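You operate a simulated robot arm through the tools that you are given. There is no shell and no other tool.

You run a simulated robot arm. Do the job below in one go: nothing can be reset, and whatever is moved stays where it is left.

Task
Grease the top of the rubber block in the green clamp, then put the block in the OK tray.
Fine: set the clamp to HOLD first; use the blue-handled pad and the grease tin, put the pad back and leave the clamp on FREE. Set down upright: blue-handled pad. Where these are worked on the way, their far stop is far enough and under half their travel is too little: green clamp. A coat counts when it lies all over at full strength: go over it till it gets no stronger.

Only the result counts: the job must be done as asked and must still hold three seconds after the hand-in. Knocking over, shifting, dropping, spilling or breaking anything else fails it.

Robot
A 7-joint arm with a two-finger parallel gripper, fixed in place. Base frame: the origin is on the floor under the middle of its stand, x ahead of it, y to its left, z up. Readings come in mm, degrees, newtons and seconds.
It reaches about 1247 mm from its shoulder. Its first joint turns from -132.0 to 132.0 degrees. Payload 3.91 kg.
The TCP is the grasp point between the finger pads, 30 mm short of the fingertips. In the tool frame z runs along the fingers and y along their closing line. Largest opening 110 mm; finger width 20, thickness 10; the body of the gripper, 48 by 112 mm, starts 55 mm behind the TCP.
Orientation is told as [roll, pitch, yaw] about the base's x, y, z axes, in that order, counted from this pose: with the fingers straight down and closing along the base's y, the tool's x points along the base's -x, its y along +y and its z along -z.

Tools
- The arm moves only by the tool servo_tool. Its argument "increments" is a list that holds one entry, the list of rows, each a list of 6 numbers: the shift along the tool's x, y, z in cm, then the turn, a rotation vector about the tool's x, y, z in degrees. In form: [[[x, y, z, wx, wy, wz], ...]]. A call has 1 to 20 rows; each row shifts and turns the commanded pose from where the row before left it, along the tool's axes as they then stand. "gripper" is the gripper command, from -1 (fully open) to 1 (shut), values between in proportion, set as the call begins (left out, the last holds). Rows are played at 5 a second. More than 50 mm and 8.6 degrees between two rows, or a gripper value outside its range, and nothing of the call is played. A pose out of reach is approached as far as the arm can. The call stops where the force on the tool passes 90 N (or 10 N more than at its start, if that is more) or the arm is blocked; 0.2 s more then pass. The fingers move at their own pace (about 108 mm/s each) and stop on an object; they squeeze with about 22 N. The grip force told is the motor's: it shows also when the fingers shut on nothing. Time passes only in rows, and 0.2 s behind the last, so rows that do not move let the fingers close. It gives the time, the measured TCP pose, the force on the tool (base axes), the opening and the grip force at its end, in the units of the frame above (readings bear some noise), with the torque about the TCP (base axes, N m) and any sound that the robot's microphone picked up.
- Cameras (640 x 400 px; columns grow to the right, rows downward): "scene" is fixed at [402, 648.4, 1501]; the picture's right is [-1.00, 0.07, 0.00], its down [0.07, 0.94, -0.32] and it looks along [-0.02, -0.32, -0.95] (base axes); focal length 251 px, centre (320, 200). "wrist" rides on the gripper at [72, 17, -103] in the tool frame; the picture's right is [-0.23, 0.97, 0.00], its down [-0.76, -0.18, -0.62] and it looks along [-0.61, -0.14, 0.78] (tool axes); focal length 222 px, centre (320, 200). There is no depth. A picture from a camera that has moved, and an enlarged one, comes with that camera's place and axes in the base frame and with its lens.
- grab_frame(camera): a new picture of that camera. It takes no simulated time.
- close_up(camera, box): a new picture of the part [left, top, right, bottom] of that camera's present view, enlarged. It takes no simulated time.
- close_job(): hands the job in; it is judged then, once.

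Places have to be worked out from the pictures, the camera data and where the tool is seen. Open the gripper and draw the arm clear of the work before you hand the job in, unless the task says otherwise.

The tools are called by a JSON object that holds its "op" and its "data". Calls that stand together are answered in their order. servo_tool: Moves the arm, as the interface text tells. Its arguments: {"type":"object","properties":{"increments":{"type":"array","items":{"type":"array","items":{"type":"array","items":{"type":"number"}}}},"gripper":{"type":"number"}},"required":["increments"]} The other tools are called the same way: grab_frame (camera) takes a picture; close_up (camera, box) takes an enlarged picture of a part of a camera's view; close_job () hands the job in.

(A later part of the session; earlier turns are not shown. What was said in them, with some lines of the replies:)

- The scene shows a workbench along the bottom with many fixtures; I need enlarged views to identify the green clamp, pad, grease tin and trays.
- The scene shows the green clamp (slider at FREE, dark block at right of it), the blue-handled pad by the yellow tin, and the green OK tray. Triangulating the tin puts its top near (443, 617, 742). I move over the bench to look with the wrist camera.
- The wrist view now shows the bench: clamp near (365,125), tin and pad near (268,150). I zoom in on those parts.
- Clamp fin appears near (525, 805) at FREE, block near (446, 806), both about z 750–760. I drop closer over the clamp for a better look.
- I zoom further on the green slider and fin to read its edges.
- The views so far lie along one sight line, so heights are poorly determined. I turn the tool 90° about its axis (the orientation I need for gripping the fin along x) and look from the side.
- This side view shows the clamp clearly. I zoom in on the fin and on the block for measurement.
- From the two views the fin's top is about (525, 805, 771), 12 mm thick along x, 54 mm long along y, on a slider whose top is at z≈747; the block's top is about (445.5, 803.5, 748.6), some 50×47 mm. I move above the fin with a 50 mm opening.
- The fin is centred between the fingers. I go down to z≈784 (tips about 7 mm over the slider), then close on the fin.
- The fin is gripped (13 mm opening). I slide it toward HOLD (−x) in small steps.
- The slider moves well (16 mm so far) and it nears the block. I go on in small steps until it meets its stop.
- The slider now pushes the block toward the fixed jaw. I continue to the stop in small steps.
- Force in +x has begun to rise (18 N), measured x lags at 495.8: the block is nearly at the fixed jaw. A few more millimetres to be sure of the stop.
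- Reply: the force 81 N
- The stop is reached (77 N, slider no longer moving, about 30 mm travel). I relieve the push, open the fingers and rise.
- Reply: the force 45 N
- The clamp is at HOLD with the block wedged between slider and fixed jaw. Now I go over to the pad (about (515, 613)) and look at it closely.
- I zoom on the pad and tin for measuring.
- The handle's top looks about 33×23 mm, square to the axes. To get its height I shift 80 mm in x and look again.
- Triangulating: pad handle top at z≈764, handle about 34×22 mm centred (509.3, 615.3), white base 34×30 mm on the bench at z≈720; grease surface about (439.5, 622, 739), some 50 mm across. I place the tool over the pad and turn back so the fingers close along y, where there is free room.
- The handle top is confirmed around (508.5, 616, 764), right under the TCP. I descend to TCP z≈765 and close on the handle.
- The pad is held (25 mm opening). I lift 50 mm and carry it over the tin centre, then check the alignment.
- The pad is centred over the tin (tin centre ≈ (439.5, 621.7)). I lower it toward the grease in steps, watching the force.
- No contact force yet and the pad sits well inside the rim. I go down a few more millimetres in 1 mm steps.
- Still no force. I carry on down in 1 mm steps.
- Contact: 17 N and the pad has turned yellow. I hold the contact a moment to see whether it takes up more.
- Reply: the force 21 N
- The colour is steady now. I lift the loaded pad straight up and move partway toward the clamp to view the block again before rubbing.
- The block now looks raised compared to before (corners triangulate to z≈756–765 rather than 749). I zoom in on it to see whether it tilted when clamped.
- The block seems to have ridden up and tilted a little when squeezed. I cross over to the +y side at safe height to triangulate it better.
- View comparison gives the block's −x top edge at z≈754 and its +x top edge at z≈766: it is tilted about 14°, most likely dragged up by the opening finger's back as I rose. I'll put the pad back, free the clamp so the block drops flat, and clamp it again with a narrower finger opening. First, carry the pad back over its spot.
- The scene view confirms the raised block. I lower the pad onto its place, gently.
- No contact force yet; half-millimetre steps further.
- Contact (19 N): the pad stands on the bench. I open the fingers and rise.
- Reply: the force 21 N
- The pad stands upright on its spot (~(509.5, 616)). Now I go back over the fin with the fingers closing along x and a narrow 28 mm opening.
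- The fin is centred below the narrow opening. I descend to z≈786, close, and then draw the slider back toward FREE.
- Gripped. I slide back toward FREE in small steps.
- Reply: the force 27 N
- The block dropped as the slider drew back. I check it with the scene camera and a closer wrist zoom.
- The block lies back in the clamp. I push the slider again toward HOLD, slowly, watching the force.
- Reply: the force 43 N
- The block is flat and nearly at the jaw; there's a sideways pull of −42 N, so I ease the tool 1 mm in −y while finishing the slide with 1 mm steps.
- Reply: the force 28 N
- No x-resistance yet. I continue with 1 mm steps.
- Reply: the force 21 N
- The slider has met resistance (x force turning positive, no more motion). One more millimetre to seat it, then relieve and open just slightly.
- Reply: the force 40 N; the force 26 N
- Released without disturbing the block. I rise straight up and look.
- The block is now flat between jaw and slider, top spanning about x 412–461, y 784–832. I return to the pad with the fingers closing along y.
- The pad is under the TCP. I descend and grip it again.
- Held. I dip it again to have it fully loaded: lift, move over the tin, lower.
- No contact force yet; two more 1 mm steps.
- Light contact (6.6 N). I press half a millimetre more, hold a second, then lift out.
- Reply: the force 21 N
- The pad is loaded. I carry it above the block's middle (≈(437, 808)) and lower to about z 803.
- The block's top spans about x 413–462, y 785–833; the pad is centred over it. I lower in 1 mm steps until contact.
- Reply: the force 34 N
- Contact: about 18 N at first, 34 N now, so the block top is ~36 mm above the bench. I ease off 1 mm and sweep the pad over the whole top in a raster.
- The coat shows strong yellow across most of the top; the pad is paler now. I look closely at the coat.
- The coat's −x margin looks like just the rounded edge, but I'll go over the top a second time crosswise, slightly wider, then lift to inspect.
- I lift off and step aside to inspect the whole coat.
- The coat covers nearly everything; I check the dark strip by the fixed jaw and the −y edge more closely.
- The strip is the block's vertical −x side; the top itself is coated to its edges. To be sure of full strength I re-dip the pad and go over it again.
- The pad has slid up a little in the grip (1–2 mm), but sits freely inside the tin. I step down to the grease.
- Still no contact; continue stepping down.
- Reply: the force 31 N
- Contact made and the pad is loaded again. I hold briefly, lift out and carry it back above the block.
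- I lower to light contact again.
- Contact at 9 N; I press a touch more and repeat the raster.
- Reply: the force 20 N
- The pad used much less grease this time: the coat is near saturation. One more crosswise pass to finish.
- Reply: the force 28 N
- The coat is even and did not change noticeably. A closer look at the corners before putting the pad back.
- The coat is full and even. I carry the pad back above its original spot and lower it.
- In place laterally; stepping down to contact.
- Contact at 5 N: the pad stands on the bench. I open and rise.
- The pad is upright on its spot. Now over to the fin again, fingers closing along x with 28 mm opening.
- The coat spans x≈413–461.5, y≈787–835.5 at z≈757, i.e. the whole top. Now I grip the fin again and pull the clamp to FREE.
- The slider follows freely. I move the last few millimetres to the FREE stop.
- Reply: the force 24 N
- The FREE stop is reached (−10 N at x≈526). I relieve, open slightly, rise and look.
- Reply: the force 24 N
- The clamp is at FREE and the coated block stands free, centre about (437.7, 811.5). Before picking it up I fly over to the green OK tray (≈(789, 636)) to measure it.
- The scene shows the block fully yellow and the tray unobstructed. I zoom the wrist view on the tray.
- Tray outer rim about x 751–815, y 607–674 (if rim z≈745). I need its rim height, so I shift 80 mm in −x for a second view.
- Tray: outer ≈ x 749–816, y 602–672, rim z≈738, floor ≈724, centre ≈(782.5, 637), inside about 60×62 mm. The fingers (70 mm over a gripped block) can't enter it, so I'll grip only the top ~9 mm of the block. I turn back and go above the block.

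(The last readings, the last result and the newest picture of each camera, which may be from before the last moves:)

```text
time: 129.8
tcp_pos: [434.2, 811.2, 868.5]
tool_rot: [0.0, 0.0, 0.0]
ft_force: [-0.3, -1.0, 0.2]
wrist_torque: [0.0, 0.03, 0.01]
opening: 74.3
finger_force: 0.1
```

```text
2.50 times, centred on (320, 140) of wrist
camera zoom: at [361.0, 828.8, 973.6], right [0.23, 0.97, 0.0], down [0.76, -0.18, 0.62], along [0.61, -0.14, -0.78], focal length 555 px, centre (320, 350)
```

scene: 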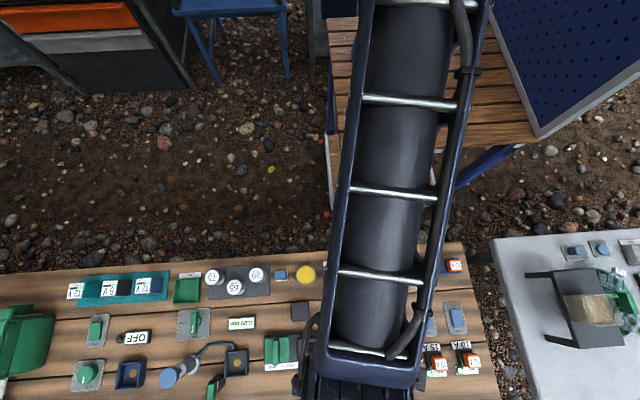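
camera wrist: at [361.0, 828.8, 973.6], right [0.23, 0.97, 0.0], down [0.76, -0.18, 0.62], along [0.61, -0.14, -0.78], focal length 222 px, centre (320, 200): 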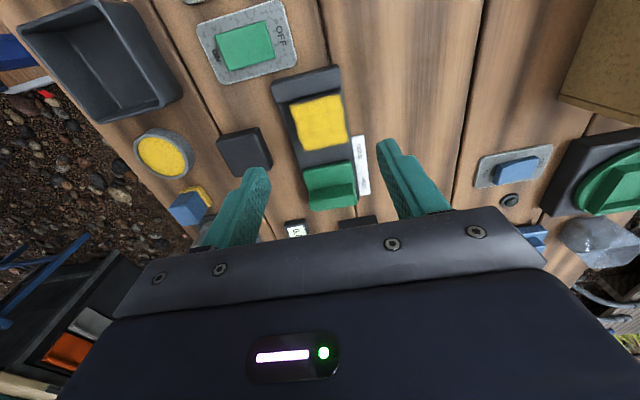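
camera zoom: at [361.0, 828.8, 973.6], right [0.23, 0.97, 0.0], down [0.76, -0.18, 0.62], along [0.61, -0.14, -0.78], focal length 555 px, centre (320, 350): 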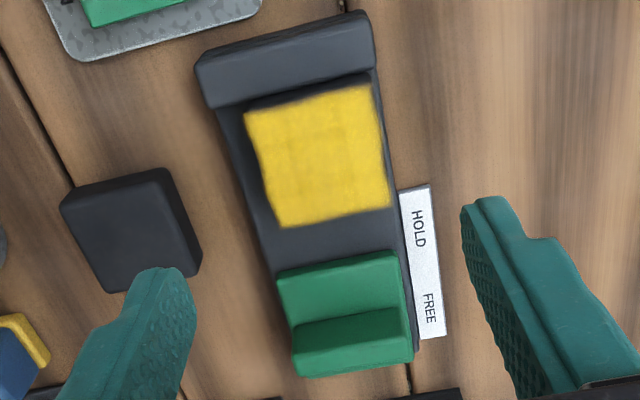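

The block centre reads about (436.5, 812) and the TCP is at about (434, 811). I correct 2 mm in x, descend partway and recheck.

{"op": "servo_tool", "data": {"increments": [[[-0.2, 0.05, 1.5, 0, 0, 0], [0, 0, 2.0, 0, 0, 0], [0, 0, 2.0, 0, 0, 0], [0, 0, 0, 0, 0, 0], [0, 0, 0, 0, 0, 0], [0, 0, 0, 0, 0, 0]]]}}

{"op": "grab_frame", "data": {"camera": "wrist"}}

{"op": "close_up", "data": {"camera": "wrist", "box": [210, 60, 430, 250]}}

```text
time: 131.2
tcp_pos: [437.9, 812.1, 815.7]
tool_rot: [0.1, 0.0, 0.1]
ft_force: [0.9, -0.6, -0.5]
wrist_torque: [0.0, 0.0, -0.04]
opening: 74.2
finger_force: 0.1
```

```text
taken
camera wrist: at [364.2, 829.3, 918.8], right [0.23, 0.97, 0.0], down [0.76, -0.18, 0.62], along [0.61, -0.14, -0.78], focal length 222 px, centre (320, 200)
```

wrist: 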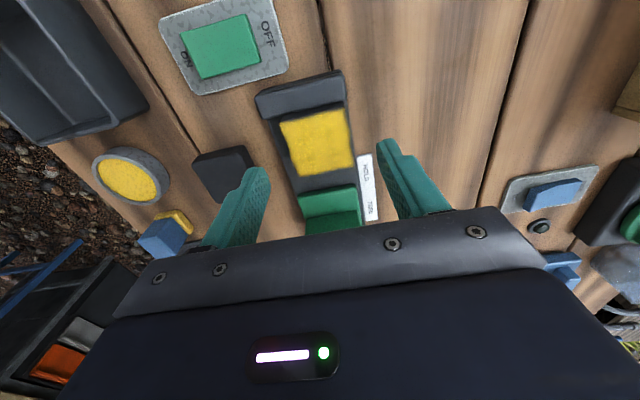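

```text
2.11 times, centred on (320, 155) of wrist
camera zoom: at [364.2, 829.3, 918.8], right [0.23, 0.97, 0.0], down [0.76, -0.18, 0.62], along [0.61, -0.14, -0.78], focal length 468 px, centre (320, 295)
```

zoom: 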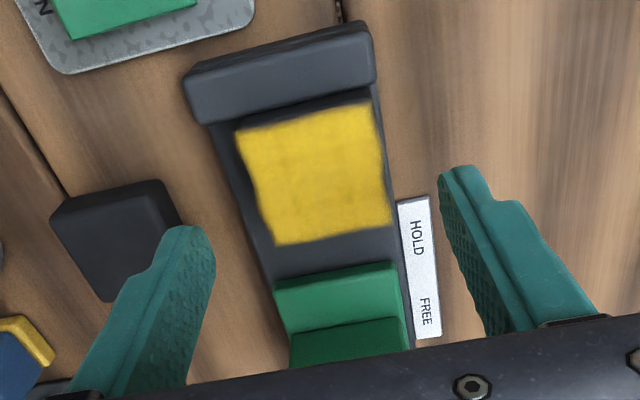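

Aligned: the block is centred between the fingers. I go down to TCP z≈778 (tips about 9 mm below the block's top) and close.

{"op": "servo_tool", "data": {"increments": [[[0.1, 0, 1.5, 0, 0, 0], [0, 0, 1.2, 0, 0, 0], [0, 0, 1.0, 0, 0, 0], [0, 0, 0, 0, 0, 0], [0, 0, 0, 0, 0, 0]]]}}

{"op": "servo_tool", "data": {"increments": [[[0, 0, 0, 0, 0, 0], [0, 0, 0, 0, 0, 0], [0, 0, 0, 0, 0, 0], [0, 0, 0, 0, 0, 0]]], "gripper": 1}}

{"op": "grab_frame", "data": {"camera": "wrist"}}

{"op": "close_up", "data": {"camera": "wrist", "box": [230, 60, 410, 240]}}

```text
time: 132.4
tcp_pos: [438.0, 811.6, 775.9]
tool_rot: [-0.1, -0.1, 0.0]
ft_force: [0.6, 0.1, 0.1]
wrist_torque: [-0.01, 0.0, 0.04]
opening: 74.4
finger_force: 0.0
```

```text
time: 133.4
tcp_pos: [438.1, 810.7, 776.1]
tool_rot: [0.1, 0.0, 0.0]
ft_force: [0.4, 0.0, 0.1]
wrist_torque: [0.0, 0.01, -0.02]
opening: 49.3
finger_force: 22.3
```

```text
taken
camera wrist: at [365.0, 828.3, 880.1], right [0.23, 0.97, 0.0], down [0.76, -0.18, 0.62], along [0.61, -0.14, -0.78], focal length 222 px, centre (320, 200)
```

wrist: 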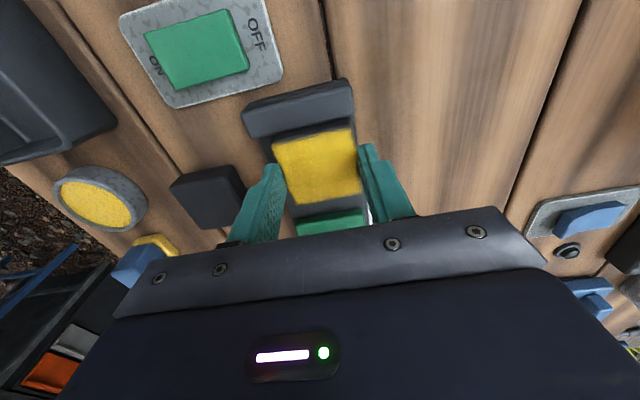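

```text
2.22 times, centred on (320, 150) of wrist
camera zoom: at [365.0, 828.3, 880.1], right [0.23, 0.97, 0.0], down [0.76, -0.18, 0.62], along [0.61, -0.14, -0.78], focal length 494 px, centre (320, 311)
```

zoom: 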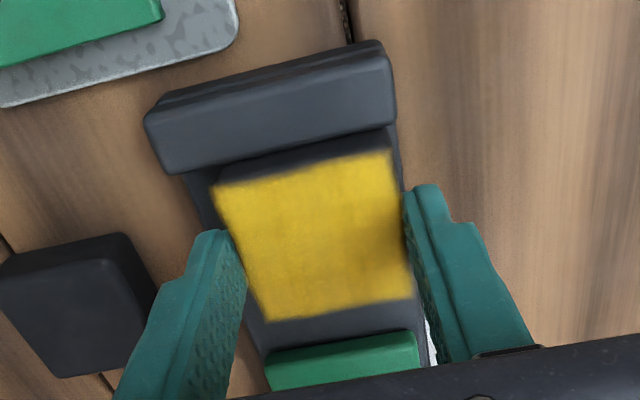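

The block is gripped at 49.3 mm. I lift slowly 20 mm and check it comes along.

{"op": "servo_tool", "data": {"increments": [[[0, 0, -0.5, 0, 0, 0], [0, 0, -0.5, 0, 0, 0], [0, 0, -1.0, 0, 0, 0], [0, 0, -1.0, 0, 0, 0], [0, 0, 0, 0, 0, 0]]]}}

{"op": "close_up", "data": {"camera": "wrist", "box": [230, 60, 410, 240]}}

```text
time: 134.6
tcp_pos: [439.2, 812.4, 807.2]
tool_rot: [0.0, 0.0, 0.0]
ft_force: [-0.3, -0.1, -0.5]
wrist_torque: [-0.01, 0.0, 0.02]
opening: 49.2
finger_force: 21.9
```

```text
2.22 times, centred on (320, 150) of wrist
camera zoom: at [365.7, 829.9, 910.8], right [0.23, 0.97, 0.0], down [0.76, -0.18, 0.62], along [0.61, -0.14, -0.78], focal length 494 px, centre (320, 311)
```

zoom: 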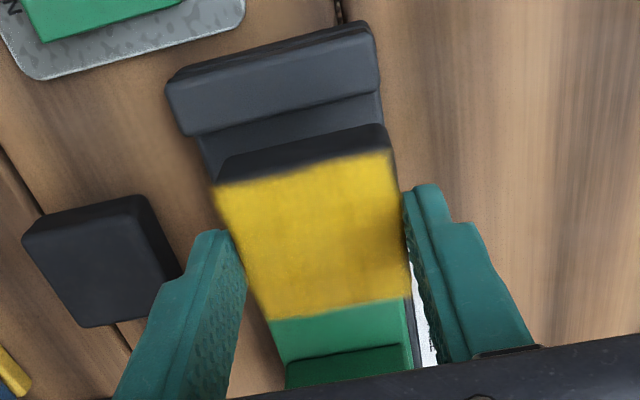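

The block hangs securely in the grip. I raise it and carry it to above the OK tray at safe height.

{"op": "servo_tool", "data": {"increments": [[[0, 0, -3.5, 0, 0, 0], [0, 0, -3.5, 0, 0, 0], [-3.438, -1.75, 0, 0, 0, 0], [-3.438, -1.75, 0, 0, 0, 0], [-3.438, -1.75, 0, 0, 0, 0], [-3.438, -1.75, 0, 0, 0, 0], [-3.438, -1.75, 0, 0, 0, 0], [-3.438, -1.75, 0, 0, 0, 0], [-3.438, -1.75, 0, 0, 0, 0], [-3.438, -1.75, 0, 0, 0, 0], [-3.438, -1.75, 0, 0, 0, 0], [-3.438, -1.75, 0, 0, 0, 0], [0, 0, 0, 0, 0, 0], [0, 0, 0, 0, 0, 0], [0, 0, 0, 0, 0, 0], [0, 0, 0, 0, 0, 0]]]}}

{"op": "grab_frame", "data": {"camera": "wrist"}}

{"op": "close_up", "data": {"camera": "wrist", "box": [220, 50, 420, 240]}}

{"op": "close_up", "data": {"camera": "scene", "box": [140, 230, 260, 330]}}

```text
time: 138.0
tcp_pos: [781.6, 637.4, 875.8]
tool_rot: [0.1, 0.1, -0.1]
ft_force: [0.4, -0.2, -0.7]
wrist_torque: [0.0, 0.01, 0.03]
opening: 49.0
finger_force: 22.0
```

```text
taken
camera wrist: at [708.4, 654.8, 979.8], right [0.23, 0.97, 0.0], down [0.76, -0.18, 0.62], along [0.61, -0.14, -0.78], focal length 222 px, centre (320, 200)
```

wrist: 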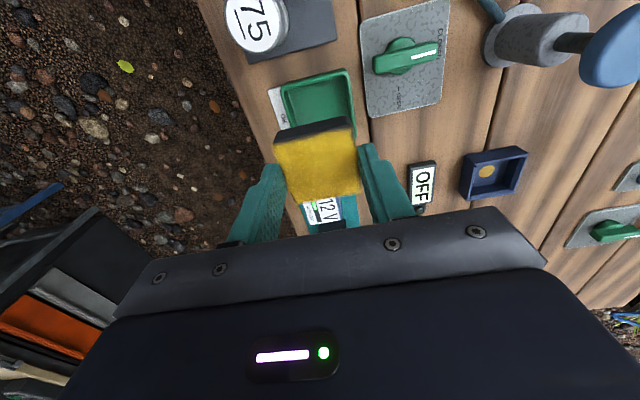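

```text
2.11 times, centred on (320, 145) of wrist
camera zoom: at [708.4, 654.8, 979.8], right [0.23, 0.97, 0.0], down [0.76, -0.18, 0.62], along [0.61, -0.14, -0.78], focal length 468 px, centre (320, 316)
```

zoom: 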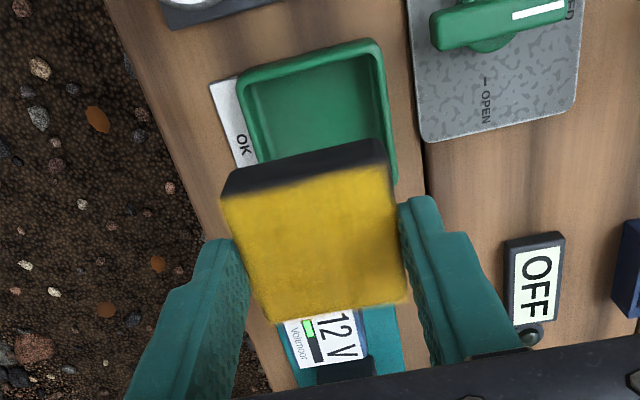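

```text
4.00 times, centred on (200, 280) of scene
camera zoom: at [402.0, 648.4, 1501.0], right [-1.0, 0.07, 0.0], down [0.07, 0.94, -0.32], along [-0.02, -0.32, -0.95], focal length 1005 px, centre (800, -120)
```

zoom: 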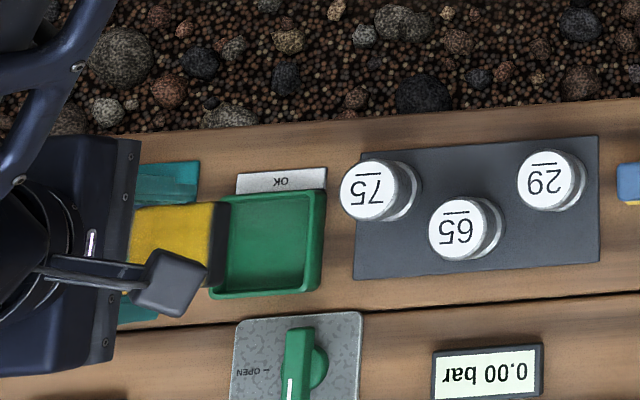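

Tray centre rechecked at about (782, 638). I nudge 1 mm in y and descend to z≈785, just above the rim.

{"op": "servo_tool", "data": {"increments": [[[0.03, 0.1, 2.5, 0, 0, 0], [0, 0, 2.5, 0, 0, 0], [0, 0, 2.5, 0, 0, 0], [0, 0, 1.0, 0, 0, 0], [0, 0, 0, 0, 0, 0], [0, 0, 0, 0, 0, 0], [0, 0, 0, 0, 0, 0]]]}}

{"op": "close_up", "data": {"camera": "wrist", "box": [220, 50, 420, 240]}}

{"op": "close_up", "data": {"camera": "scene", "box": [140, 230, 260, 330]}}

```text
time: 139.6
tcp_pos: [783.9, 638.1, 792.9]
tool_rot: [0.0, 0.0, 0.0]
ft_force: [-0.4, -0.8, 0.1]
wrist_torque: [-0.01, 0.01, -0.01]
opening: 49.3
finger_force: 22.2
```

```text
2.11 times, centred on (320, 145) of wrist
camera zoom: at [710.7, 656.2, 896.0], right [0.23, 0.97, 0.0], down [0.76, -0.18, 0.62], along [0.61, -0.14, -0.78], focal length 468 px, centre (320, 316)
```

zoom: 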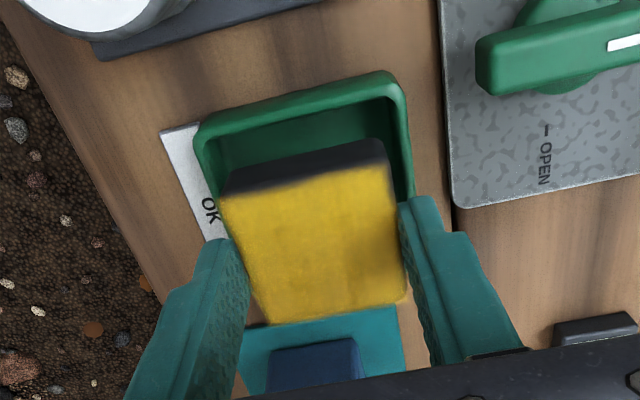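

```text
4.00 times, centred on (200, 280) of scene
camera zoom: at [402.0, 648.4, 1501.0], right [-1.0, 0.07, 0.0], down [0.07, 0.94, -0.32], along [-0.02, -0.32, -0.95], focal length 1005 px, centre (800, -120)
```

zoom: 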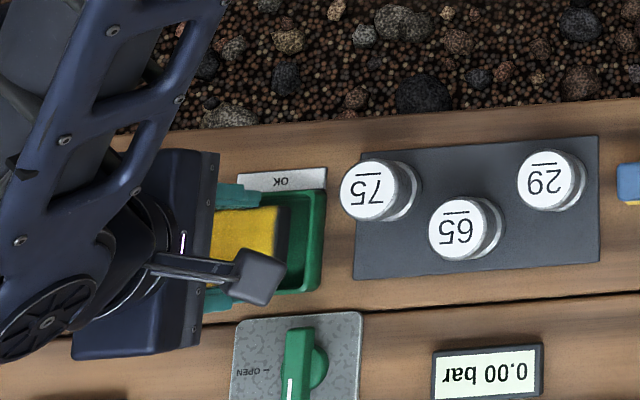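

The block sits centred over the tray opening. I lower further in small steps.

{"op": "servo_tool", "data": {"increments": [[[0.1, 0, 0.7, 0, 0, 0], [0, 0, 0.5, 0, 0, 0], [0, 0, 0, 0, 0, 0], [0, 0, 0, 0, 0, 0]]]}}

{"op": "close_up", "data": {"camera": "wrist", "box": [220, 50, 420, 240]}}

```text
time: 140.6
tcp_pos: [781.1, 637.5, 780.5]
tool_rot: [0.0, 0.0, 0.1]
ft_force: [0.8, -0.4, -1.3]
wrist_torque: [0.01, -0.02, 0.02]
opening: 49.1
finger_force: 22.2
```

```text
2.11 times, centred on (320, 145) of wrist
camera zoom: at [708.0, 655.0, 884.6], right [0.23, 0.97, 0.0], down [0.76, -0.18, 0.62], along [0.61, -0.14, -0.78], focal length 468 px, centre (320, 316)
```

zoom: 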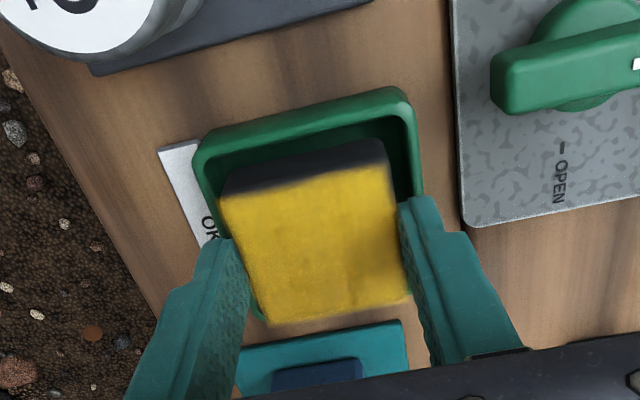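

No contact yet, centred. Continue down by 2 mm steps, then 1 mm.

{"op": "servo_tool", "data": {"increments": [[[0, 0.05, 0.2, 0, 0, 0], [0, 0, 0.2, 0, 0, 0], [0, 0, 0.1, 0, 0, 0], [0, 0, 0, 0, 0, 0], [0, 0, 0, 0, 0, 0]]]}}

{"op": "servo_tool", "data": {"increments": [[[0, 0, 0.1, 0, 0, 0], [0, 0, 0.1, 0, 0, 0], [0, 0, 0, 0, 0, 0]]]}}

{"op": "close_up", "data": {"camera": "wrist", "box": [220, 50, 420, 240]}}

```text
time: 141.8
tcp_pos: [780.9, 637.4, 774.9]
tool_rot: [0.0, 0.0, 0.0]
ft_force: [-0.1, -0.2, 0.5]
wrist_torque: [0.0, -0.01, -0.01]
opening: 49.2
finger_force: 22.2
```

```text
time: 142.6
tcp_pos: [780.7, 636.3, 772.8]
tool_rot: [0.0, 0.1, 0.0]
ft_force: [0.7, -0.1, 0.2]
wrist_torque: [-0.06, 0.03, 0.0]
opening: 49.3
finger_force: 22.3
```

```text
2.11 times, centred on (320, 145) of wrist
camera zoom: at [707.6, 655.0, 877.4], right [0.23, 0.97, 0.0], down [0.76, -0.18, 0.62], along [0.61, -0.14, -0.78], focal length 468 px, centre (320, 316)
```

zoom: 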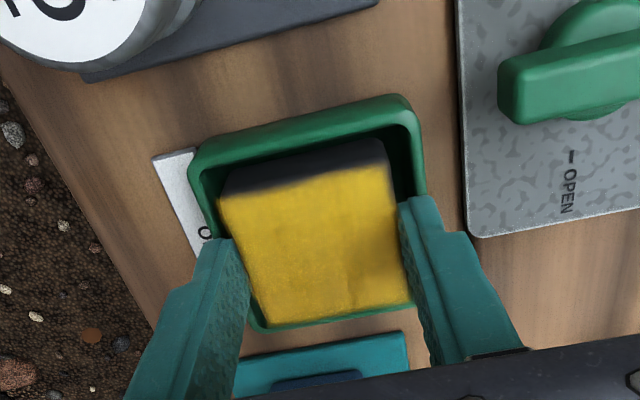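

Still free. Continue with 1 mm steps.

{"op": "servo_tool", "data": {"increments": [[[0, 0, 0.1, 0, 0, 0], [0, 0, 0.1, 0, 0, 0], [0, 0, 0, 0, 0, 0]]]}}

{"op": "servo_tool", "data": {"increments": [[[0, 0, 0.1, 0, 0, 0], [0, 0, 0, 0, 0, 0], [0, 0, 0, 0, 0, 0]]]}}

{"op": "close_up", "data": {"camera": "wrist", "box": [220, 80, 420, 240]}}

```text
time: 143.4
tcp_pos: [781.2, 639.9, 770.2]
tool_rot: [-0.1, 0.0, 0.1]
ft_force: [-2.6, -4.5, 4.8]
wrist_torque: [-0.23, 0.09, -0.02]
opening: 49.4
finger_force: 21.9
```

```text
time: 144.2
tcp_pos: [781.7, 638.3, 771.4]
tool_rot: [0.1, -0.2, 0.0]
ft_force: [1.7, -2.7, 14.6]
wrist_torque: [-0.62, -0.01, 0.04]
opening: 49.1
finger_force: 21.6
```

```text
2.50 times, centred on (320, 160) of wrist
camera zoom: at [707.5, 655.7, 875.9], right [0.23, 0.97, 0.0], down [0.76, -0.18, 0.62], along [0.61, -0.14, -0.78], focal length 555 px, centre (320, 300)
```

zoom: 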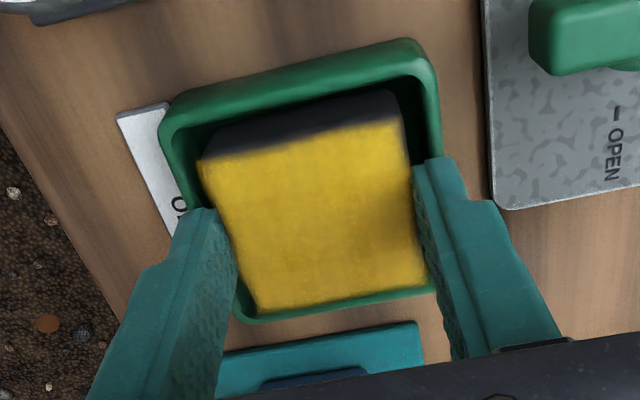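

Contact: the torque says the −y fingertip is just touching the tray rim, with the block's bottom about at the floor. I back up a hair and open the fingers a little.

{"op": "servo_tool", "data": {"increments": [[[0, 0, -0.1, 0, 0, 0], [0, 0, 0, 0, 0, 0], [0, 0, 0, 0, 0, 0]]]}}

{"op": "servo_tool", "data": {"increments": [[[0, 0, 0, 0, 0, 0], [0, 0, 0, 0, 0, 0], [0, 0, 0, 0, 0, 0]]], "gripper": -0.08}}

{"op": "close_up", "data": {"camera": "wrist", "box": [220, 80, 420, 240]}}

```text
time: 145.0
tcp_pos: [781.0, 637.9, 772.8]
tool_rot: [0.1, 0.0, 0.0]
ft_force: [4.9, 4.3, 15.2]
wrist_torque: [-0.35, -0.16, 0.16]
opening: 48.9
finger_force: 22.6
```

```text
time: 145.8
tcp_pos: [780.3, 639.5, 772.8]
tool_rot: [0.0, 0.0, -0.1]
ft_force: [1.1, 12.3, 16.1]
wrist_torque: [-0.16, -0.02, 0.1]
opening: 53.5
finger_force: 0.0
```

```text
2.50 times, centred on (320, 160) of wrist
camera zoom: at [706.9, 656.0, 875.9], right [0.23, 0.97, 0.0], down [0.76, -0.18, 0.62], along [0.61, -0.14, -0.78], focal length 555 px, centre (320, 300)
```

zoom: 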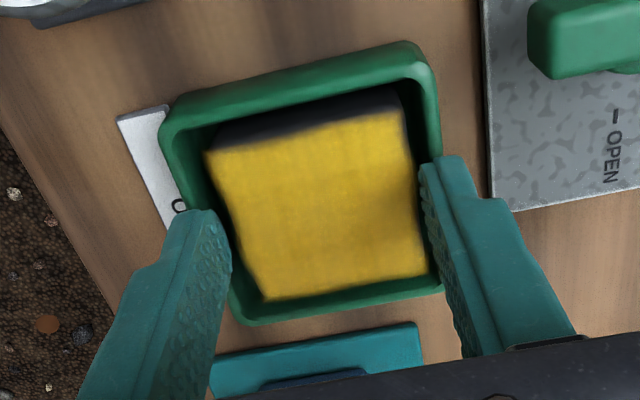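

The block has settled in the tray. The fingers still press lightly on the rim, so I rise straight up gently.

{"op": "servo_tool", "data": {"increments": [[[0, 0, -0.1, 0, 0, 0], [0, 0, -0.2, 0, 0, 0], [0, 0, 0, 0, 0, 0]]]}}

{"op": "close_up", "data": {"camera": "wrist", "box": [220, 80, 420, 240]}}

```text
time: 146.6
tcp_pos: [781.0, 638.8, 773.7]
tool_rot: [-0.1, 0.0, 0.0]
ft_force: [-0.1, 0.7, 0.5]
wrist_torque: [0.05, -0.02, 0.02]
opening: 59.4
finger_force: 0.1
```

```text
2.50 times, centred on (320, 160) of wrist
camera zoom: at [707.4, 655.6, 878.5], right [0.23, 0.97, 0.0], down [0.76, -0.18, 0.62], along [0.61, -0.14, -0.78], focal length 555 px, centre (320, 300)
```

zoom: 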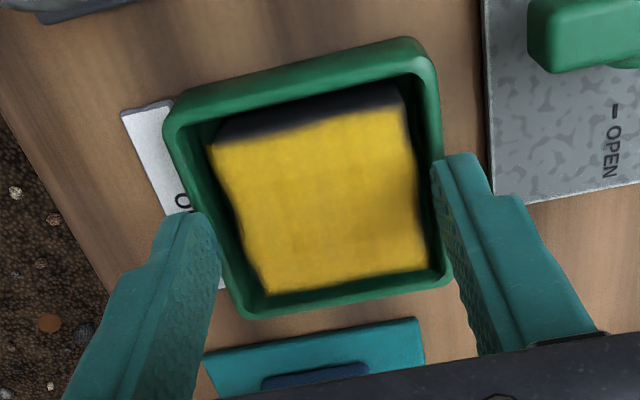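

Contact gone and the block lies in the tray. I rise up and inspect.

{"op": "servo_tool", "data": {"increments": [[[0, 0, -1.0, 0, 0, 0], [0, 0, -2.5, 0, 0, 0], [0, 0, -4.0, 0, 0, 0], [0, 0, -4.0, 0, 0, 0], [0, 0, 0, 0, 0, 0], [0, 0, 0, 0, 0, 0]]]}}

{"op": "grab_frame", "data": {"camera": "wrist"}}

{"op": "close_up", "data": {"camera": "wrist", "box": [240, 50, 400, 190]}}

```text
time: 148.0
tcp_pos: [782.7, 637.6, 890.0]
tool_rot: [0.0, 0.0, 0.0]
ft_force: [-0.6, 0.0, -0.4]
wrist_torque: [0.04, 0.01, -0.01]
opening: 59.3
finger_force: 0.1
```

```text
taken
camera wrist: at [709.1, 654.2, 994.1], right [0.23, 0.97, 0.0], down [0.76, -0.18, 0.62], along [0.61, -0.14, -0.78], focal length 222 px, centre (320, 200)
```

wrist: 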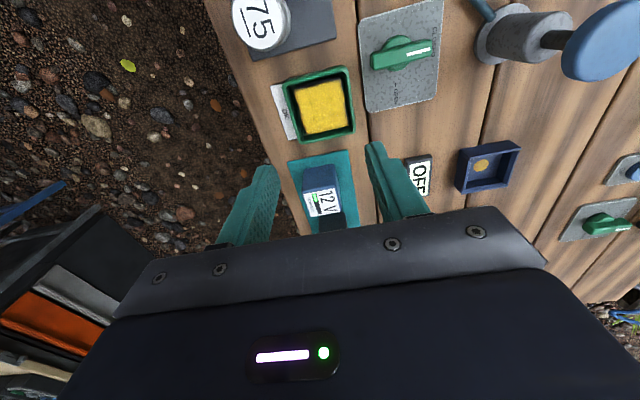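

```text
2.86 times, centred on (320, 120) of wrist
camera zoom: at [709.1, 654.2, 994.1], right [0.23, 0.97, 0.0], down [0.76, -0.18, 0.62], along [0.61, -0.14, -0.78], focal length 635 px, centre (320, 429)
```

zoom: 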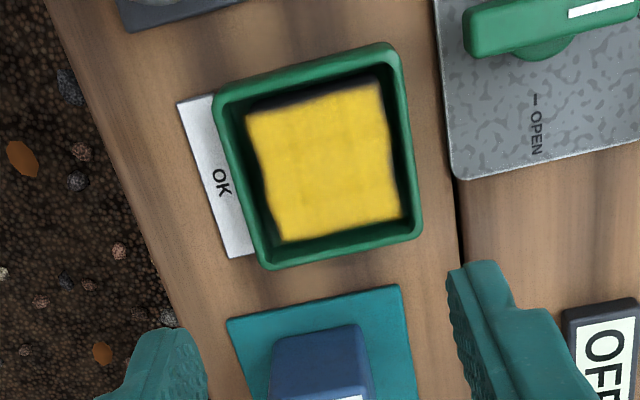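

The greased block lies flat in the OK tray. I open the gripper fully and withdraw the arm clear of the bench.

{"op": "servo_tool", "data": {"increments": [[[0, 0, -4.0, 0, 0, 0], [0, 0, -4.0, 0, 0, 0], [0, 0, -4.0, 0, 0, 0], [3.0, -3.0, -1.0, 0, 0, 0], [3.0, -3.0, -1.0, 0, 0, 0], [3.0, -3.0, -1.0, 0, 0, 0], [3.0, -3.0, -1.0, 0, 0, 0], [3.0, -3.0, -1.0, 0, 0, 0], [3.0, -3.0, 0, 0, 0, 0], [3.0, -3.0, 0, 0, 0, 0], [3.0, -3.0, 0, 0, 0, 0], [3.0, -3.0, 0, 0, 0, 0], [3.0, -3.0, 0, 0, 0, 0], [0, 0, 0, 0, 0, 0], [0, 0, 0, 0, 0, 0], [0, 0, 0, 0, 0, 0]]], "gripper": -1}}

{"op": "grab_frame", "data": {"camera": "scene"}}

{"op": "close_up", "data": {"camera": "scene", "box": [150, 240, 310, 390]}}

{"op": "close_up", "data": {"camera": "scene", "box": [250, 250, 350, 390]}}

```text
time: 151.4
tcp_pos: [479.6, 338.6, 1057.4]
tool_rot: [0.0, 0.0, 0.0]
ft_force: [-0.2, -0.5, -0.1]
wrist_torque: [0.0, -0.01, 0.0]
opening: 109.7
finger_force: 0.0
```

```text
taken
```

scene: 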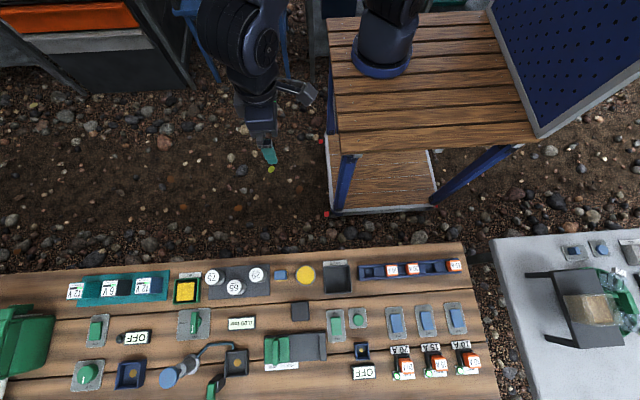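

```text
2.67 times, centred on (230, 315) of scene
camera zoom: at [402.0, 648.4, 1501.0], right [-1.0, 0.07, 0.0], down [0.07, 0.94, -0.32], along [-0.02, -0.32, -0.95], focal length 670 px, centre (560, -107)
```

zoom: 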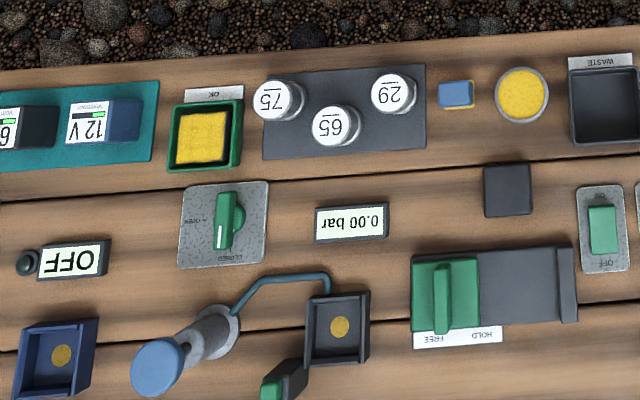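

```text
2.86 times, centred on (300, 320) of scene
camera zoom: at [402.0, 648.4, 1501.0], right [-1.0, 0.07, 0.0], down [0.07, 0.94, -0.32], along [-0.02, -0.32, -0.95], focal length 718 px, centre (377, -143)
```

zoom: 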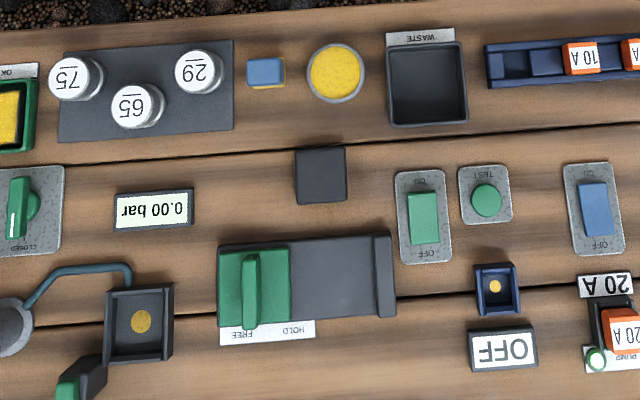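

The final view shows the block coated and in the OK tray, the pad upright at its spot, the clamp on FREE, nothing else disturbed, and the arm clear with the gripper open. I hand the job in.

{"op": "close_job", "data": {}}

```text
The job is handed in.
```

The block's top is greased and the block is lying flat in the OK tray. The clamp is on FREE, the blue-handled pad is back upright on its spot, and the arm is clear with the gripper open.

- **Re-clamping:** After the first move to HOLD, the block tipped about 14°, probably because a finger caught it as the arm rose. Before any grease was applied I set the pad down, slid the clamp back until the block dropped flat, and clamped it again.
- **Coat:** I dipped the pad again for the second round, and each round covered the top in both directions. The second round used little grease and the coat looked no stronger after it. It looks even right to the edges.
- **Tray:** The fingers were too wide to fit inside the tray with the block, so I gripped only the block's top edge. A fingertip pressed lightly on the tray rim as I set the block down. I saw no sign that the tray moved.

In the last scene picture nothing else appeared knocked over, moved or spilled.
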